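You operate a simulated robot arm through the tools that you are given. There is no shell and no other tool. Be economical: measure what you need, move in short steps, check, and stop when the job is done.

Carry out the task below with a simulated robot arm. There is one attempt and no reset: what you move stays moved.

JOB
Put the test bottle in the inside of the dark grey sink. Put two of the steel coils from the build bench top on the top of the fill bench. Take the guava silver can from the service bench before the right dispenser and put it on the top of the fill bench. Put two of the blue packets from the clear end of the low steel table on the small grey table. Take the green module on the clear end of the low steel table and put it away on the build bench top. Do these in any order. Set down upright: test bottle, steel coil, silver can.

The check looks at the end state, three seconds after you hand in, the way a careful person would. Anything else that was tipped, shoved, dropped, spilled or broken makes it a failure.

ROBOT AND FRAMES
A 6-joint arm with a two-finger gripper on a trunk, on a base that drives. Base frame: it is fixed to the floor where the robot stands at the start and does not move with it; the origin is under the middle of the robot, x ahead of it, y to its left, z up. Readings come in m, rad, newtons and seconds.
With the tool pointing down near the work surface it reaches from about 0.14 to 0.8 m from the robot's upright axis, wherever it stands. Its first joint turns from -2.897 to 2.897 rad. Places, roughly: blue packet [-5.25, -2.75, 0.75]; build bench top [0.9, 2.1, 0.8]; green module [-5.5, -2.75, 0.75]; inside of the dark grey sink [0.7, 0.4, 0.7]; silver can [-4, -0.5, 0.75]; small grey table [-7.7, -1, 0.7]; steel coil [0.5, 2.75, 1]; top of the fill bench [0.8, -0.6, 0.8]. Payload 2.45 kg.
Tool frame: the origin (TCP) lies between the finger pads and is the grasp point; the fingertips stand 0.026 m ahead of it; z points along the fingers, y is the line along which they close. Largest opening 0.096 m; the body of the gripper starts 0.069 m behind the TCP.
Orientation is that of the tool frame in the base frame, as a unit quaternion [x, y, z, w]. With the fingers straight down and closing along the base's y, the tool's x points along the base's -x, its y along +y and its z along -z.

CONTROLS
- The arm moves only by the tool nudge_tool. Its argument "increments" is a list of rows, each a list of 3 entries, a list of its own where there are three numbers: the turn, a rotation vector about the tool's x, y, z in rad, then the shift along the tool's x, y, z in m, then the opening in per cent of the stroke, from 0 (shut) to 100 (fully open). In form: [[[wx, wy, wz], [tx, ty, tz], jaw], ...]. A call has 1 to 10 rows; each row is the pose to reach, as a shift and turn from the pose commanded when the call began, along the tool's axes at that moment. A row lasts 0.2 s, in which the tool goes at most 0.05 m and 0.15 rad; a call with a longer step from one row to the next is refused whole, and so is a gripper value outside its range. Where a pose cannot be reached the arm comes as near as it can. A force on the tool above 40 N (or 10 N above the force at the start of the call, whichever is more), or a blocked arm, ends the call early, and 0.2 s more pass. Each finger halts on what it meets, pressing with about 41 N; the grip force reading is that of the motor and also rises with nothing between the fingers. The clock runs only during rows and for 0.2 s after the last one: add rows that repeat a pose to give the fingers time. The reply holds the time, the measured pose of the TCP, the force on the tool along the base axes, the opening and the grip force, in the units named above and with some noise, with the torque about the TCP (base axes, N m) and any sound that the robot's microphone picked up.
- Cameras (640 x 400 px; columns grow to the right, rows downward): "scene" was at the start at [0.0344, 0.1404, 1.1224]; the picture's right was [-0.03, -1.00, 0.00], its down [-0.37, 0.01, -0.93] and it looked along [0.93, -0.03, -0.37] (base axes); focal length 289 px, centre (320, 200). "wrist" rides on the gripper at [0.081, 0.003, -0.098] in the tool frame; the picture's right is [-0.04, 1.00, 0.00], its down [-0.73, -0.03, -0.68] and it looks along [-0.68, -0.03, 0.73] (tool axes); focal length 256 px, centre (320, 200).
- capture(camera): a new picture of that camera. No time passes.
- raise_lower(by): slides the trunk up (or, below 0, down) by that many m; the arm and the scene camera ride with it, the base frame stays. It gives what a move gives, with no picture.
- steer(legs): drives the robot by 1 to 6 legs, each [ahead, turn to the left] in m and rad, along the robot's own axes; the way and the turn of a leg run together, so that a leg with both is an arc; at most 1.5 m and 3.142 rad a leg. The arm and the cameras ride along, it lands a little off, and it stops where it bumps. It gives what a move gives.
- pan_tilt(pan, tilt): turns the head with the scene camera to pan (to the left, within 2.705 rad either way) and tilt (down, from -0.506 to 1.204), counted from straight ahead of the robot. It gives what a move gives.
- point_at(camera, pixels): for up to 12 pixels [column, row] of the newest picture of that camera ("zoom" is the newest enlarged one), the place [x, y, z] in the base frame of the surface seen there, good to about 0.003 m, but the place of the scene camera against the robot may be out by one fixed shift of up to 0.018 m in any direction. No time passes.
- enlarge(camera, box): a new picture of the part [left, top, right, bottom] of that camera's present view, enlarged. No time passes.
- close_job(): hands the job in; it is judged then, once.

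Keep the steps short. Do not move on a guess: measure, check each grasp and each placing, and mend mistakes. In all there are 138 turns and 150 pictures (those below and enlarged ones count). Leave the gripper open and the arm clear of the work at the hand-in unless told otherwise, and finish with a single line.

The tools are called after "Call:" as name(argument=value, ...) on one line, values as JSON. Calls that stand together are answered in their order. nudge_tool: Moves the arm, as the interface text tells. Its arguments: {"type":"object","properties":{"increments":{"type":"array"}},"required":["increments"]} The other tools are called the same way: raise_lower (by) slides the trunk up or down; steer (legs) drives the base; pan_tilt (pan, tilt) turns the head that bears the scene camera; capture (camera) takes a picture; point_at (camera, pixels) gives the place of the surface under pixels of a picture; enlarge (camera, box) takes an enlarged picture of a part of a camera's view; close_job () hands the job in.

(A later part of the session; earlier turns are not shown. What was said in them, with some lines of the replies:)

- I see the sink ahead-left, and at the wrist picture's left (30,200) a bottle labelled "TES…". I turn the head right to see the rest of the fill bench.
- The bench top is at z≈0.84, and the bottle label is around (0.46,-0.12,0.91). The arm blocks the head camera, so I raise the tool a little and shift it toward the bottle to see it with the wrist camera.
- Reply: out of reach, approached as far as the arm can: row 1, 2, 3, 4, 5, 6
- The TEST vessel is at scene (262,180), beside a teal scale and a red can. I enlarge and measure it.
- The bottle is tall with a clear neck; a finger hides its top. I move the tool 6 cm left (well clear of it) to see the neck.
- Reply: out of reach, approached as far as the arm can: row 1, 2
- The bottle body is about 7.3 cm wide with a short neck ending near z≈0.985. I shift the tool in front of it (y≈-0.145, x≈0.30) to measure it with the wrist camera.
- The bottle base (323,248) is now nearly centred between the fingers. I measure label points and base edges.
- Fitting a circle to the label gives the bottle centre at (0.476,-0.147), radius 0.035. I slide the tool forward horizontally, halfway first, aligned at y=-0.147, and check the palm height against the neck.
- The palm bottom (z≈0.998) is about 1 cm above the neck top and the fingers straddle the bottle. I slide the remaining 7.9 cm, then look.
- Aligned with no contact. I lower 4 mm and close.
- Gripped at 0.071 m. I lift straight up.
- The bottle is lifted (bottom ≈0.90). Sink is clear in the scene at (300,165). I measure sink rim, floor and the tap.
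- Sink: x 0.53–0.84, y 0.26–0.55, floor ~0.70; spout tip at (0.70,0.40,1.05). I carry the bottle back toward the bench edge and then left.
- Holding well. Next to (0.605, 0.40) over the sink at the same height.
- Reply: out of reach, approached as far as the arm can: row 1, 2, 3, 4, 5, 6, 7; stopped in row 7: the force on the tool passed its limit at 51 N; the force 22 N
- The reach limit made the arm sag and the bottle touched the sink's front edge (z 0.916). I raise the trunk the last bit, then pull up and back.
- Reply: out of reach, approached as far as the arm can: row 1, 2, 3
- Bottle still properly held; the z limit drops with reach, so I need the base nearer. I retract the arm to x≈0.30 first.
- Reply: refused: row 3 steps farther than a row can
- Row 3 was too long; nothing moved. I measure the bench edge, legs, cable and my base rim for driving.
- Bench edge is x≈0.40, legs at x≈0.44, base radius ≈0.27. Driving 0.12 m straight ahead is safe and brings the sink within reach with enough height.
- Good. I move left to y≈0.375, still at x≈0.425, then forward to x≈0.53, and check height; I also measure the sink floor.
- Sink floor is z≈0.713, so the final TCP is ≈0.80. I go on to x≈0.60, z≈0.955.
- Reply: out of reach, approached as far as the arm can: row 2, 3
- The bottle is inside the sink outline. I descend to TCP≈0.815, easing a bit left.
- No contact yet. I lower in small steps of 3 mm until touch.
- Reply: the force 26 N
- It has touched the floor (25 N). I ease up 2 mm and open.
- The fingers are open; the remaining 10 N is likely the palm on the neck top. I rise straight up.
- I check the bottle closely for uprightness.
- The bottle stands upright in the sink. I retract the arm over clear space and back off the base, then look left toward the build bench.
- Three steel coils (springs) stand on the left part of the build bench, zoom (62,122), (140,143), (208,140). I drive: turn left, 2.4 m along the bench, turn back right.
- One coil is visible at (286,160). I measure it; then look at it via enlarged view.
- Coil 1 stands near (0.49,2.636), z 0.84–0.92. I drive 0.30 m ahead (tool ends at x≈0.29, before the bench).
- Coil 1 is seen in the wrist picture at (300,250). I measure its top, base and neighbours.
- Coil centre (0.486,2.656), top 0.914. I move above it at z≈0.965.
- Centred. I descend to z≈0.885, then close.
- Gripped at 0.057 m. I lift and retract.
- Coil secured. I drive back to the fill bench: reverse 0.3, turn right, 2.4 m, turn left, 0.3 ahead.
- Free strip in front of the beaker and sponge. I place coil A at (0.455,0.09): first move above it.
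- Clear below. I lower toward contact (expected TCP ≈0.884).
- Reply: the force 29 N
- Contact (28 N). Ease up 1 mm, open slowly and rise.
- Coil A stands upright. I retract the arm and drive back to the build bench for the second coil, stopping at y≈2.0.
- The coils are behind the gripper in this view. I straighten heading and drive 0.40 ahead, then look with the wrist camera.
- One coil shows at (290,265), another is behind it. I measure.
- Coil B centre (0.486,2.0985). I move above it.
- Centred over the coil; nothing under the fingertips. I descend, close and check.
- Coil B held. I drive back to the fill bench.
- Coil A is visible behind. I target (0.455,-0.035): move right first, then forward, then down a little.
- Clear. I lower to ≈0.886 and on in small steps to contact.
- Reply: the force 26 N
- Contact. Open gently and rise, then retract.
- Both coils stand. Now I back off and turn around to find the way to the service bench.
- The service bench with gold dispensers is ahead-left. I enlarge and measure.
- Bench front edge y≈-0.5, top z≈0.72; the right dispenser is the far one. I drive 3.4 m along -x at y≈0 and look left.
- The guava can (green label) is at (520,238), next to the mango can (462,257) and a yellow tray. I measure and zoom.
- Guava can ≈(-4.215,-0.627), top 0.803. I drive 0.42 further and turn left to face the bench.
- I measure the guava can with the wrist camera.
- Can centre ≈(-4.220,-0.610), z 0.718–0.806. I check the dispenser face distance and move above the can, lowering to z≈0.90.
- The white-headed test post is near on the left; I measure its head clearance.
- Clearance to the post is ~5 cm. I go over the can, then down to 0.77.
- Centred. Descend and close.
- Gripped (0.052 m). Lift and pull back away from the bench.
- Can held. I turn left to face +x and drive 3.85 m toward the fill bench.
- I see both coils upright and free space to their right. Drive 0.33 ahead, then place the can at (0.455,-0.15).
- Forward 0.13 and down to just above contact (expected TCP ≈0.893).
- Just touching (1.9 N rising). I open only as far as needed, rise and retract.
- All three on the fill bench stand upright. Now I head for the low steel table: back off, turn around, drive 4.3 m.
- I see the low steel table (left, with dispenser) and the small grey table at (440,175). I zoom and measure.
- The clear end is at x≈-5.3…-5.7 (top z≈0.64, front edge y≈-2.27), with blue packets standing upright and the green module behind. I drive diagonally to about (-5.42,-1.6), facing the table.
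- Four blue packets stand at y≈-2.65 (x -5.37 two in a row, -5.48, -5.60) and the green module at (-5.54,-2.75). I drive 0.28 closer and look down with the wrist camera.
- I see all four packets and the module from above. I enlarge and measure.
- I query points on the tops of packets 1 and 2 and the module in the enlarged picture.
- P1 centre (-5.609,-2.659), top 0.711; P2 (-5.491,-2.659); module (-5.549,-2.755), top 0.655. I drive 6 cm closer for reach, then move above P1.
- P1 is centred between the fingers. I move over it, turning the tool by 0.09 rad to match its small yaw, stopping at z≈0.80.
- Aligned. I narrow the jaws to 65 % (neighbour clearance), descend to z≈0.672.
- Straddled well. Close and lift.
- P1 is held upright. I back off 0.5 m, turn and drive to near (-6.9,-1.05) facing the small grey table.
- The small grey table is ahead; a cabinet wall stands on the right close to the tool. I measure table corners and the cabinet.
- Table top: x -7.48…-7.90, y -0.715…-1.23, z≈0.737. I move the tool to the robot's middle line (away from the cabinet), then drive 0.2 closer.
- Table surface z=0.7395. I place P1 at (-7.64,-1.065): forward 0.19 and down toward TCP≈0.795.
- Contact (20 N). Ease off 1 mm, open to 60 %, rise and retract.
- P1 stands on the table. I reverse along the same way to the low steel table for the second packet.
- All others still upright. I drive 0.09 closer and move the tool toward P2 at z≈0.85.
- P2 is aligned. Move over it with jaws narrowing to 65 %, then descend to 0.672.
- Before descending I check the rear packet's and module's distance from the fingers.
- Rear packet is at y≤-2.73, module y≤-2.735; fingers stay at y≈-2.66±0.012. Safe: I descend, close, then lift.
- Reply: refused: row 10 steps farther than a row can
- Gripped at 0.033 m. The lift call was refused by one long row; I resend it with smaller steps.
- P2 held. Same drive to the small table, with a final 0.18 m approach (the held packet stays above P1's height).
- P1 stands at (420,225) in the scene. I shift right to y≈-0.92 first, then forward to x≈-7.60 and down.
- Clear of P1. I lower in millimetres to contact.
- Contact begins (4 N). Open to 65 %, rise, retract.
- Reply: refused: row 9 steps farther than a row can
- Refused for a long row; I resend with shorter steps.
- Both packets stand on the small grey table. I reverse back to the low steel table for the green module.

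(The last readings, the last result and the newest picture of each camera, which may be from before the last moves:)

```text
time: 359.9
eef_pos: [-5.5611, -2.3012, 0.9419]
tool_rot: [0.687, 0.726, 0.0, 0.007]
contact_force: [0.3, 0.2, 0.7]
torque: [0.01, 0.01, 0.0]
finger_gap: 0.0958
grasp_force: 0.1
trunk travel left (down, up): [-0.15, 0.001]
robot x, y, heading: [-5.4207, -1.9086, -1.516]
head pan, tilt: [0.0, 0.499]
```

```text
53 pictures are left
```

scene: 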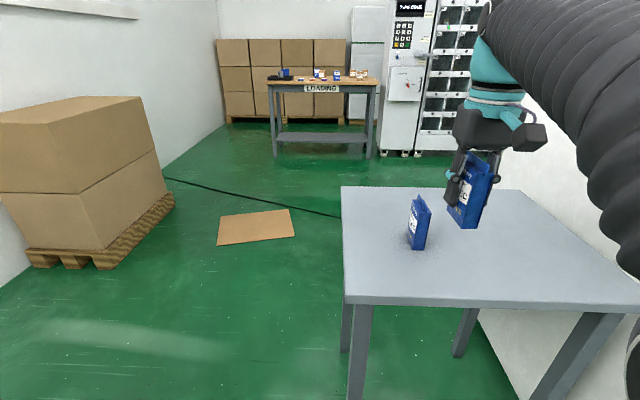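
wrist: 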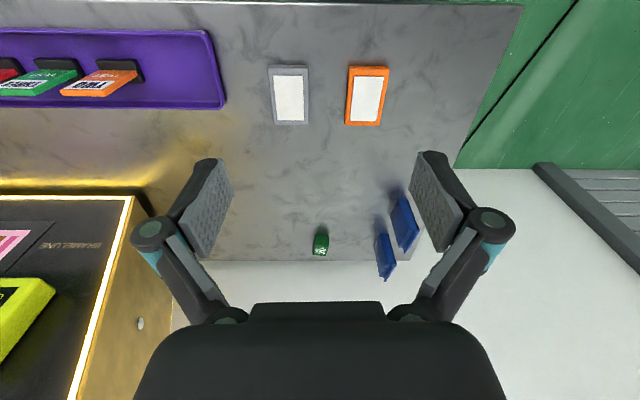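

I correct heading and close in by 8 cm, then measure the module and the wall behind.

Call:
steer(legs=[[0.08, -0.057]])

Call:
capture(camera="wrist")

Call:
point_at(camera="wrist", pixels=[[280, 270], [290, 280], [300, 290], [320, 275]])

```text
time: 361.0
eef_pos: [-5.5802, -2.3705, 0.9407]
tool_rot: [0.708, 0.706, 0.0, 0.007]
contact_force: [1.2, 0.0, 0.6]
torque: [0.0, -0.03, 0.01]
finger_gap: 0.0959
grasp_force: 0.0
trunk travel left (down, up): [-0.15, 0.001]
robot x, y, heading: [-5.4192, -1.9932, -1.579]
head pan, tilt: [0.0, 0.499]
```

```text
52 pictures are left
```

wrist: 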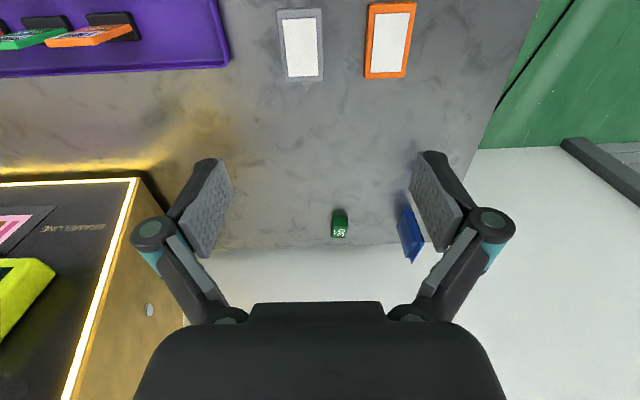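

```text
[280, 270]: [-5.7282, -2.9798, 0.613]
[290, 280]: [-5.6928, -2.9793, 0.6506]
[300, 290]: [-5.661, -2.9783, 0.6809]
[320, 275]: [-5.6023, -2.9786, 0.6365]
```

Wall is at y≈-2.98, fine. I move toward the module, stopping at y≈-2.67, z≈0.80 to look.

Call:
nudge_tool(increments=[[[0, 0, 0], [-0.04, 0.005, 0.02], 90], [[0, 0, 0], [-0.08, 0.01, 0.04], 80], [[0, 0, 0], [-0.12, 0.02, 0.06], 70], [[0, 0, 0], [-0.16, 0.03, 0.08], 65], [[0, 0, 0], [-0.2, 0.034, 0.1], 65], [[0, 0, 0], [-0.24, 0.034, 0.12], 65], [[0, 0, 0], [-0.28, 0.034, 0.135], 65], [[0, 0, 0], [-0.3, 0.034, 0.14], 65]])

Call:
capture(camera="wrist")

```text
time: 362.8
eef_pos: [-5.5445, -2.6717, 0.8063]
tool_rot: [0.708, 0.706, 0.0, 0.007]
contact_force: [0.1, -0.4, 1.1]
torque: [-0.03, -0.02, 0.02]
finger_gap: 0.0624
grasp_force: 0.1
trunk travel left (down, up): [-0.15, 0.001]
robot x, y, heading: [-5.4176, -1.9878, -1.579]
head pan, tilt: [0.0, 0.499]
```

```text
51 pictures are left
```

wrist: 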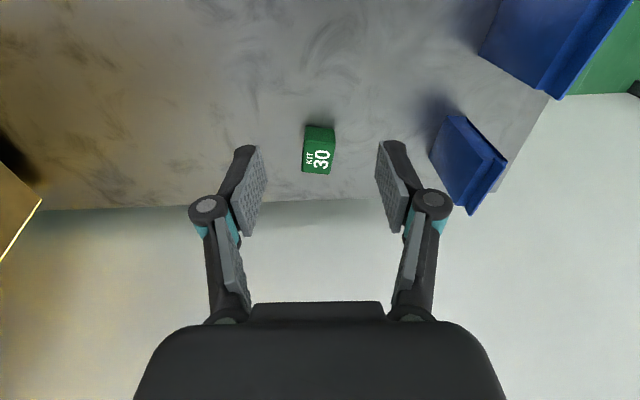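

I measure the module's top face.

Call:
point_at(camera="wrist", pixels=[[306, 150], [333, 152], [305, 170], [330, 172], [318, 145], [318, 130], [318, 160], [300, 110]])

```text
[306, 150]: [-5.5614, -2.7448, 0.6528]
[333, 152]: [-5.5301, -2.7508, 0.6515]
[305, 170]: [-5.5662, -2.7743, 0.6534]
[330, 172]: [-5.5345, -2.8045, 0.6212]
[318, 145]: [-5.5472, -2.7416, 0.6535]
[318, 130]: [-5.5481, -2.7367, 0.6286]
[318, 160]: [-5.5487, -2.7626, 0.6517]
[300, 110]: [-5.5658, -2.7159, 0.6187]
```

Module centre (-5.548,-2.757), about 0.033 × 0.04, top 0.653. I move over it, turn 0.1 rad, and descend to TCP 0.650.

Call:
nudge_tool(increments=[[[0, 0, 0.05], [-0.045, -0.002, 0.02], 65], [[0, 0, 0.1], [-0.085, -0.003, 0.04], 65], [[0, 0, 0.1], [-0.085, -0.003, 0.085], 65], [[0, 0, 0.1], [-0.085, -0.003, 0.125], 65]])

Call:
capture(camera="wrist")

```text
time: 363.8
eef_pos: [-5.547, -2.7582, 0.6827]
tool_rot: [0.743, 0.669, -0.001, 0.007]
contact_force: [-0.6, -0.4, 0.3]
torque: [-0.01, -0.02, -0.01]
finger_gap: 0.0622
grasp_force: 0.1
out of reach, approached as far as the arm can: row 2
trunk travel left (down, up): [-0.15, 0.001]
robot x, y, heading: [-5.4215, -1.9911, -1.581]
head pan, tilt: [0.0, 0.499]
```

```text
50 pictures are left
```

wrist: 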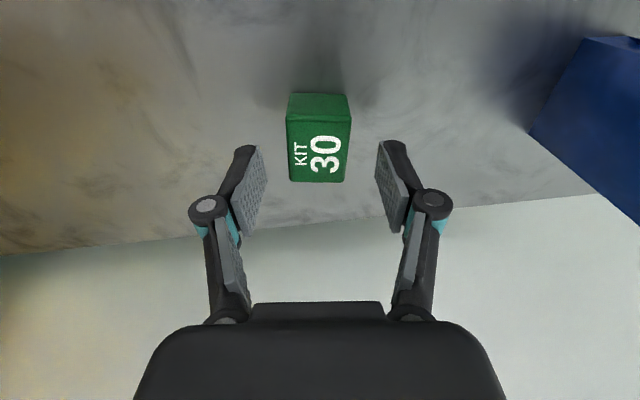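

Well aligned. Down 0.033 and close.

Call:
nudge_tool(increments=[[[0, 0, 0], [0, 0, 0.02], 65], [[0, 0, 0], [0, 0, 0.032], 65], [[0, 0, 0], [0, 0, 0.032], 45], [[0, 0, 0], [0, 0, 0.032], 25], [[0, 0, 0], [0, 0, 0.032], 18], [[0, 0, 0], [0, 0, 0.032], 18]])

Call:
capture(camera="wrist")

```text
time: 365.2
eef_pos: [-5.5478, -2.7588, 0.6498]
tool_rot: [0.743, 0.669, 0.0, 0.007]
contact_force: [0.3, -0.5, 0.7]
torque: [0.0, -0.04, 0.0]
finger_gap: 0.0352
grasp_force: 40.8
trunk travel left (down, up): [-0.15, 0.001]
robot x, y, heading: [-5.418, -1.9937, -1.577]
head pan, tilt: [0.0, 0.499]
```

```text
49 pictures are left
```

wrist: 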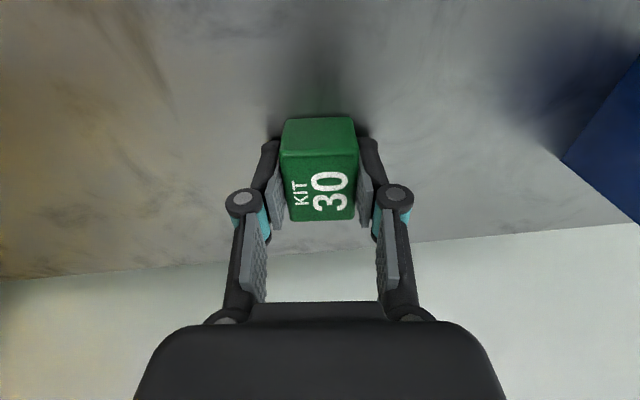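

Gripped (0.035 m). Lift and retract, turning the tool back.

Call:
nudge_tool(increments=[[[0, 0, 0], [0, 0, -0.03], 18], [[0, 0, 0], [0, 0, -0.07], 18], [[0, 0, 0], [0.01, 0, -0.11], 18], [[0, 0, -0.05], [0.04, 0, -0.14], 18], [[0, 0, -0.1], [0.08, 0, -0.16], 18], [[0, 0, -0.1], [0.12, 0, -0.18], 18], [[0, 0, -0.1], [0.16, 0, -0.2], 18], [[0, 0, -0.1], [0.2, 0, -0.22], 18], [[0, 0, -0.1], [0.24, 0, -0.24], 18], [[0, 0, -0.1], [0.28, 0, -0.26], 18]])

Call:
nudge_tool(increments=[[[0, 0, 0], [0.04, 0, -0.02], 18], [[0, 0, 0], [0.08, 0, -0.03], 18], [[0, 0, 0], [0.12, 0, -0.04], 18], [[0, 0, 0], [0.16, 0.02, -0.05], 18]])

Call:
capture(camera="wrist")

```text
time: 367.4
eef_pos: [-5.5206, -2.4796, 0.9059]
tool_rot: [0.708, 0.706, 0.001, 0.006]
contact_force: [-0.8, -0.4, -2.3]
torque: [0.07, -0.01, -0.03]
finger_gap: 0.0349
grasp_force: 41.0
trunk travel left (down, up): [-0.15, 0.001]
robot x, y, heading: [-5.4171, -1.9943, -1.581]
head pan, tilt: [0.0, 0.499]
```

```text
time: 368.4
eef_pos: [-5.5019, -2.3162, 0.9518]
tool_rot: [0.708, 0.706, 0.001, 0.007]
contact_force: [0.0, -0.7, -0.5]
torque: [0.09, -0.03, -0.03]
finger_gap: 0.035
grasp_force: 40.9
trunk travel left (down, up): [-0.15, 0.001]
robot x, y, heading: [-5.4165, -1.9876, -1.575]
head pan, tilt: [0.0, 0.499]
```

```text
48 pictures are left
```

wrist: 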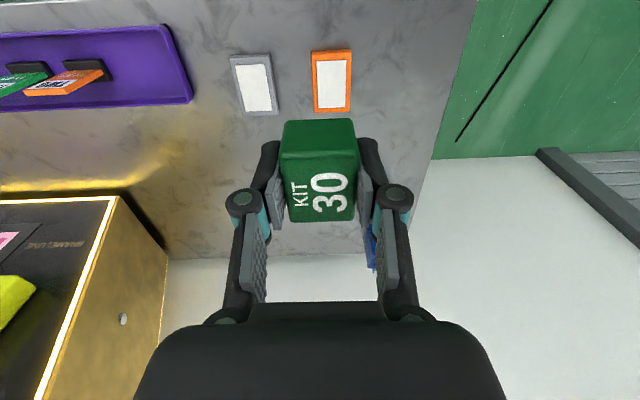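

Module held. I reverse along the earlier diagonal to near (-4.82,0.06) and turn to face +x.

Call:
steer(legs=[[-0.36, 0], [0, -0.337], [-0.9, 0], [-0.89, 0], [0, 1.912]])

```text
time: 385.2
eef_pos: [-4.4703, 0.0106, 0.9535]
tool_rot: [-0.011, 1.0, 0.006, 0.005]
contact_force: [-0.5, 0.3, 0.2]
torque: [0.03, -0.02, -0.01]
finger_gap: 0.0349
grasp_force: 40.8
trunk travel left (down, up): [-0.15, 0.001]
robot x, y, heading: [-4.8013, 0.0846, 0.018]
head pan, tilt: [0.0, 0.499]
```

I drive 4.4 m along +x, turn left and go 1.82 m to the build bench.

Call:
steer(legs=[[1.5, 0], [1.5, 0], [1.4, 0], [0, 1.553], [1.0, 0], [0.82, 0]])

```text
time: 418.8
eef_pos: [-0.4148, 2.3356, 0.9531]
tool_rot: [0.721, -0.693, -0.008, 0.0]
contact_force: [-0.9, 0.6, 0.2]
torque: [0.02, 0.02, 0.0]
finger_gap: 0.0348
grasp_force: 41.3
trunk travel left (down, up): [-0.15, 0.001]
robot x, y, heading: [-0.4828, 2.0081, 1.604]
head pan, tilt: [0.0, 0.499]
```

Now I turn right to face the bench and go 0.47 ahead.

Call:
steer(legs=[[0, -1.604], [0.47, 0]])

Call:
capture(camera="wrist")

Call:
capture(camera="scene")

```text
time: 425.5
eef_pos: [0.3091, 1.8981, 0.952]
tool_rot: [0.013, 1.0, 0.005, 0.005]
contact_force: [-0.3, -0.3, -0.6]
torque: [0.03, 0.0, 0.01]
finger_gap: 0.035
grasp_force: 40.6
trunk travel left (down, up): [-0.15, 0.001]
robot x, y, heading: [-0.0168, 1.989, -0.026]
head pan, tilt: [0.0, 0.499]
```

```text
47 pictures are left
```

wrist: 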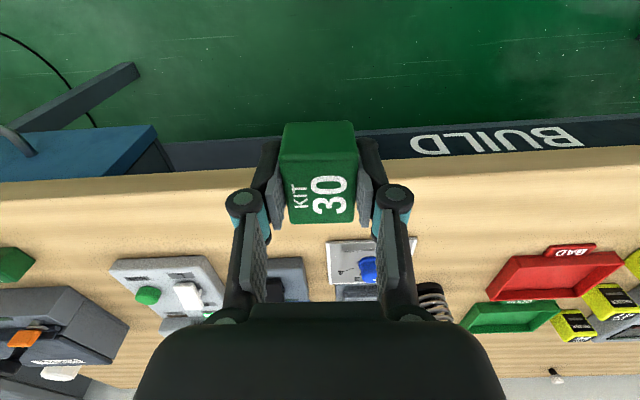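

```text
46 pictures are left
```

scene: 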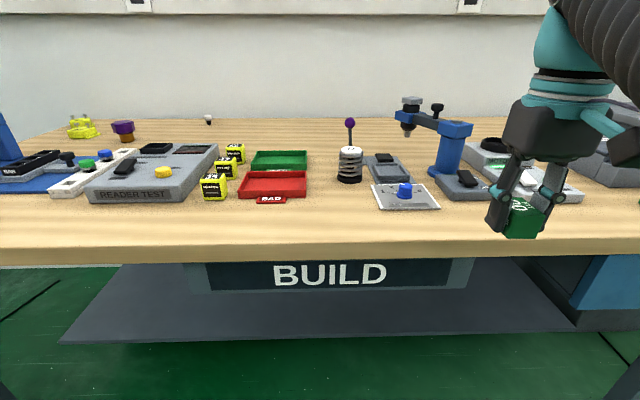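

Free front strip near (0.465,2.06), where coil B stood. I move there and lower to just above.

Call:
nudge_tool(increments=[[[0, 0, 0], [-0.02, 0.04, 0], 18], [[0, 0, 0], [-0.045, 0.08, 0], 18], [[0, 0, 0], [-0.07, 0.12, 0], 18], [[0, 0, 0], [-0.095, 0.16, 0], 18], [[0, 0, 0], [-0.13, 0.166, 0.005], 18], [[0, 0, 0], [-0.152, 0.166, 0.03], 18], [[0, 0, 0], [-0.152, 0.166, 0.065], 18], [[0, 0, 0], [-0.152, 0.166, 0.075], 18]])

Call:
capture(camera="wrist")

```text
time: 427.3
eef_pos: [0.4648, 2.0617, 0.8819]
tool_rot: [0.014, 1.0, 0.005, 0.005]
contact_force: [0.2, 0.7, -1.0]
torque: [-0.01, -0.02, 0.01]
finger_gap: 0.0348
grasp_force: 40.9
trunk travel left (down, up): [-0.15, 0.001]
robot x, y, heading: [-0.02, 1.9893, -0.029]
head pan, tilt: [0.0, 0.499]
```

```text
45 pictures are left
```

wrist: 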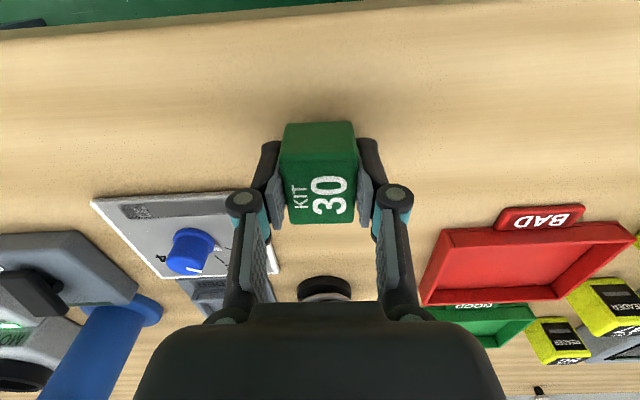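

Clear all round. I lower in small steps to contact (~0.871).

Call:
nudge_tool(increments=[[[0, 0, 0], [0, 0, 0.006], 18], [[0, 0, 0], [0, 0, 0.008], 18], [[0, 0, 0], [0, 0, 0.009], 18], [[0, 0, 0], [0, 0, 0.01], 18], [[0, 0, 0], [0, 0, 0.011], 18]])

```text
time: 428.5
eef_pos: [0.4662, 2.0626, 0.8694]
tool_rot: [0.013, 1.0, 0.005, 0.006]
contact_force: [-0.5, 0.3, 0.1]
torque: [-0.02, -0.02, 0.02]
finger_gap: 0.0349
grasp_force: 40.8
trunk travel left (down, up): [-0.15, 0.001]
robot x, y, heading: [-0.0176, 1.9872, -0.027]
head pan, tilt: [0.0, 0.499]
```

Call:
nudge_tool(increments=[[[0, 0, 0], [0, 0, 0.001], 18], [[0, 0, 0], [0, 0, 0.002], 18], [[0, 0, 0], [0, 0, 0.003], 18]])

```text
time: 429.3
eef_pos: [0.4642, 2.0624, 0.8688]
tool_rot: [0.013, 1.0, 0.005, 0.008]
contact_force: [3.4, 0.3, 23.4]
torque: [-0.2, 0.23, 0.0]
finger_gap: 0.0351
grasp_force: 40.3
trunk travel left (down, up): [-0.15, 0.001]
robot x, y, heading: [-0.0236, 1.9864, -0.032]
head pan, tilt: [0.0, 0.499]
```

Contact. Ease up, open, rise and retract.

Call:
nudge_tool(increments=[[[0, 0, 0], [0, 0, -0.002], 25], [[0, 0, 0], [0, 0, -0.002], 45], [[0, 0, 0], [0, 0, -0.002], 65], [[0, 0, 0], [0, 0, -0.002], 70], [[0, 0, 0], [0, 0, -0.04], 70], [[0, 0, 0], [0, 0, -0.08], 80], [[0, 0, 0], [0.03, 0, -0.1], 100], [[0, 0, 0], [0.07, 0, -0.1], 100], [[0, 0, 0], [0.11, 0, -0.1], 100], [[0, 0, 0], [0.15, 0, -0.1], 100]])

Call:
capture(camera="wrist")

```text
time: 431.5
eef_pos: [0.3151, 2.0637, 0.9651]
tool_rot: [0.012, 1.0, 0.005, 0.005]
contact_force: [0.0, -0.6, 0.2]
torque: [-0.02, 0.05, 0.01]
finger_gap: 0.0961
grasp_force: 0.1
trunk travel left (down, up): [-0.15, 0.001]
robot x, y, heading: [-0.0163, 1.9895, -0.035]
head pan, tilt: [0.0, 0.499]
```

```text
44 pictures are left
```

wrist: 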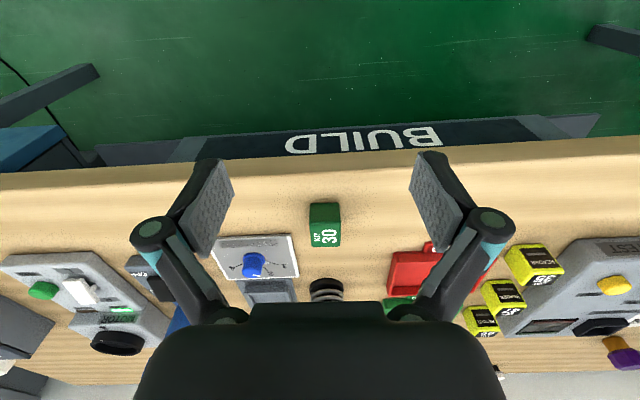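

Module is on the build bench. I back off and drive past the sink for a last check of the bottle.

Call:
steer(legs=[[-0.3, 0], [0, -1.536], [1.5, 0], [0, 1.571], [0.3, 0]])

Call:
pan_tilt(pan=-0.1, tilt=0.6)

Call:
capture(camera="scene")

Call:
capture(camera="wrist")

```text
time: 449.8
eef_pos: [0.2817, 0.5553, 0.9649]
tool_rot: [0.031, 0.999, 0.005, 0.006]
contact_force: [0.3, -0.2, 0.4]
torque: [0.0, -0.01, -0.01]
finger_gap: 0.0959
grasp_force: 0.0
trunk travel left (down, up): [-0.15, 0.001]
robot x, y, heading: [-0.0539, 0.4917, -0.066]
head pan, tilt: [0.0, 0.499]
```

```text
time: 450.4
eef_pos: [0.2813, 0.5541, 0.9647]
tool_rot: [0.03, 1.0, 0.006, 0.005]
contact_force: [-0.6, 0.2, -0.3]
torque: [-0.04, -0.01, -0.03]
finger_gap: 0.0959
grasp_force: 0.0
trunk travel left (down, up): [-0.15, 0.001]
robot x, y, heading: [-0.0541, 0.4935, -0.069]
head pan, tilt: [-0.099, 0.6]
```

```text
43 pictures are left
```

scene: 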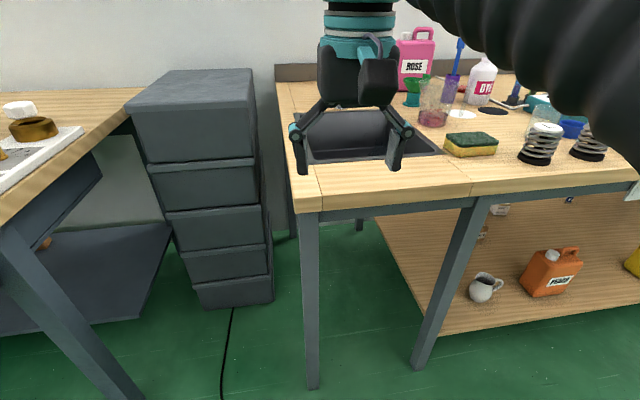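

```text
42 pictures are left
```

wrist: 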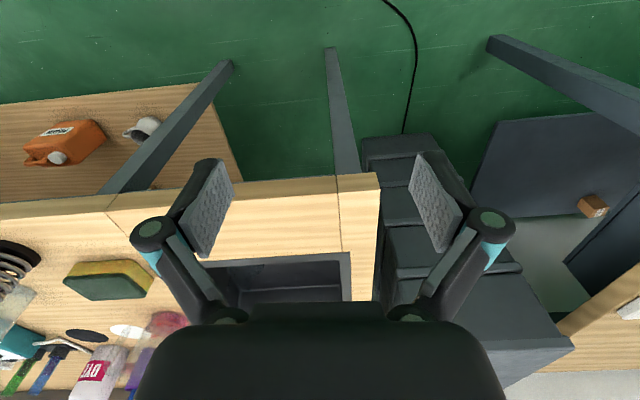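

I bring the tool over the front of the sink (well above the bottle) to see inside with the wrist camera.

Call:
nudge_tool(increments=[[[0, 0, 0], [-0.03, -0.03, 0], 100], [[0, 0, 0], [-0.06, -0.06, 0], 100], [[0, 0, 0], [-0.09, -0.09, 0], 100], [[0, 0, 0], [-0.12, -0.12, 0], 100], [[0, 0, 0], [-0.16, -0.14, 0.0], 100], [[0, 0, 0], [-0.19, -0.14, 0.0], 100]])

Call:
capture(camera="wrist")

Call:
enlarge(camera="scene", box=[260, 60, 480, 200])

```text
time: 451.8
eef_pos: [0.4639, 0.4048, 0.9663]
tool_rot: [0.03, 1.0, 0.005, 0.005]
contact_force: [-0.7, -0.6, 0.1]
torque: [-0.02, -0.06, 0.01]
finger_gap: 0.0959
grasp_force: 0.0
trunk travel left (down, up): [-0.15, 0.001]
robot x, y, heading: [-0.0582, 0.4875, -0.06]
head pan, tilt: [-0.099, 0.6]
```

```text
41 pictures are left
```

wrist: 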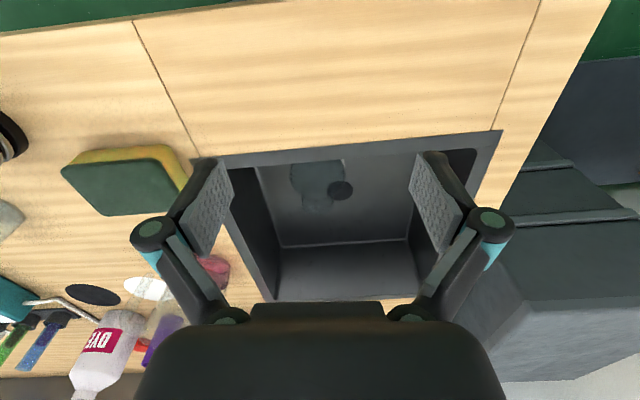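

```text
2.86 times, centred on (370, 130) of scene
```

zoom: 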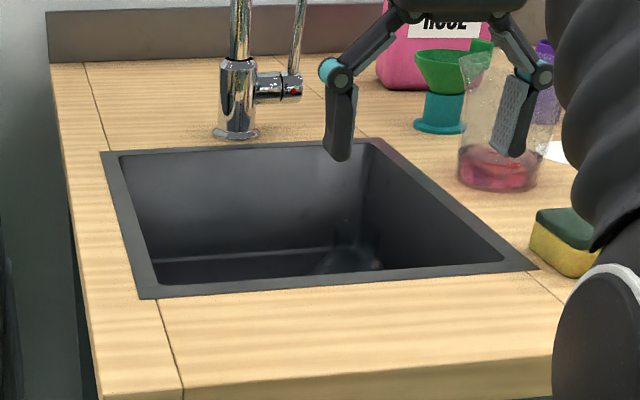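

Call:
enlarge(camera="wrist", box=[240, 130, 420, 250])

Call:
enlarge(camera="scene", box=[350, 110, 410, 160])

```text
3.33 times, centred on (330, 190) of wrist
```

zoom: 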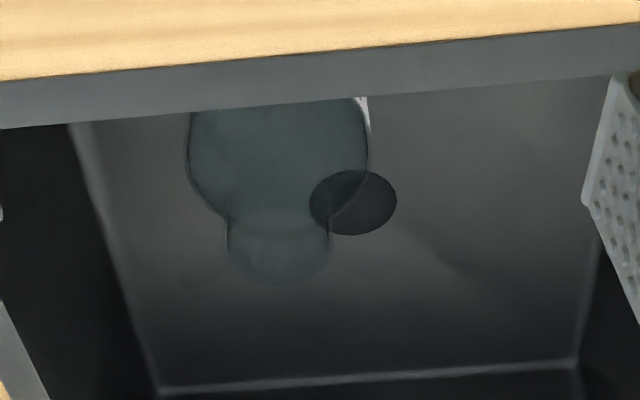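

```text
8.00 times, centred on (380, 135) of scene
```

zoom: 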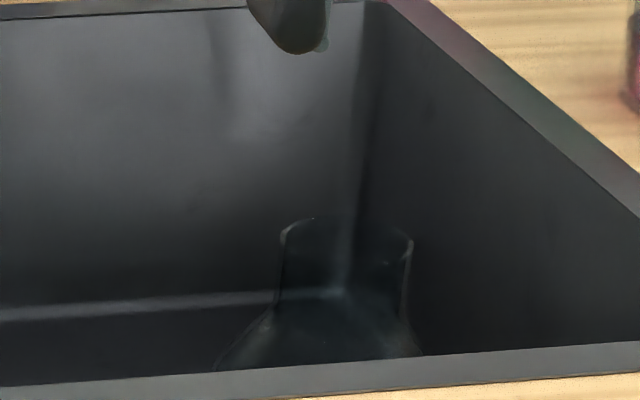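

The bottle stands upright, neck up, in the sink. I retract the arm clear of the bench and back off.

Call:
nudge_tool(increments=[[[0, 0, 0], [0.04, 0.01, 0], 100], [[0, 0, 0], [0.08, 0.03, 0], 100], [[0, 0, 0], [0.12, 0.05, 0], 100], [[0, 0, 0], [0.16, 0.07, 0], 100]])

Call:
steer(legs=[[-0.35, 0]])

Call:
pan_tilt(pan=-0.3, tilt=0.45)

Call:
capture(camera="scene")

```text
time: 452.8
eef_pos: [0.3083, 0.4838, 0.9641]
tool_rot: [0.031, 1.0, 0.005, 0.004]
contact_force: [1.2, 0.1, -0.9]
torque: [0.0, 0.07, -0.01]
finger_gap: 0.0959
grasp_force: 0.0
trunk travel left (down, up): [-0.15, 0.001]
robot x, y, heading: [-0.0528, 0.4914, -0.059]
head pan, tilt: [-0.099, 0.6]
```

```text
time: 455.1
eef_pos: [-0.0349, 0.505, 0.965]
tool_rot: [0.03, 1.0, 0.005, 0.006]
contact_force: [0.8, 0.7, -1.2]
torque: [0.01, 0.0, 0.01]
finger_gap: 0.0959
grasp_force: 0.0
trunk travel left (down, up): [-0.15, 0.001]
robot x, y, heading: [-0.3995, 0.5182, -0.065]
head pan, tilt: [-0.099, 0.6]
```

```text
time: 455.8
eef_pos: [-0.0358, 0.5058, 0.9657]
tool_rot: [0.03, 1.0, 0.005, 0.006]
contact_force: [-0.1, 0.3, 0.5]
torque: [0.0, -0.01, 0.07]
finger_gap: 0.096
grasp_force: 0.1
trunk travel left (down, up): [-0.15, 0.001]
robot x, y, heading: [-0.3971, 0.5127, -0.066]
head pan, tilt: [-0.3, 0.45]
```

```text
37 pictures are left
```

scene: 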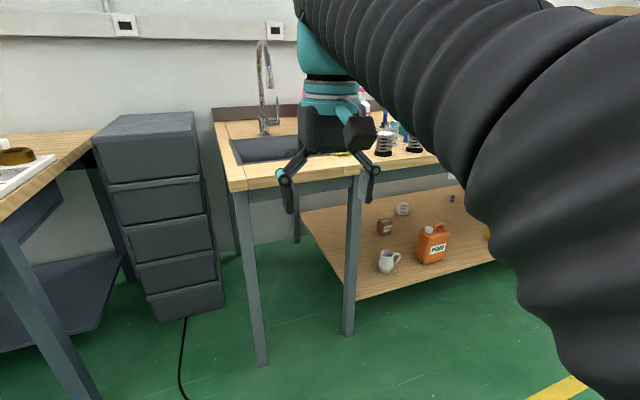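

Everything is in place, the gripper is open and the arm is clear; I hand in.

Call:
close_job()

```text
The job is handed in.
```

Job handed in: the bottle is upright in the sink, two coils and the guava can are upright on the fill bench, two blue packets are on the small grey table, and the green module is on the build bench.
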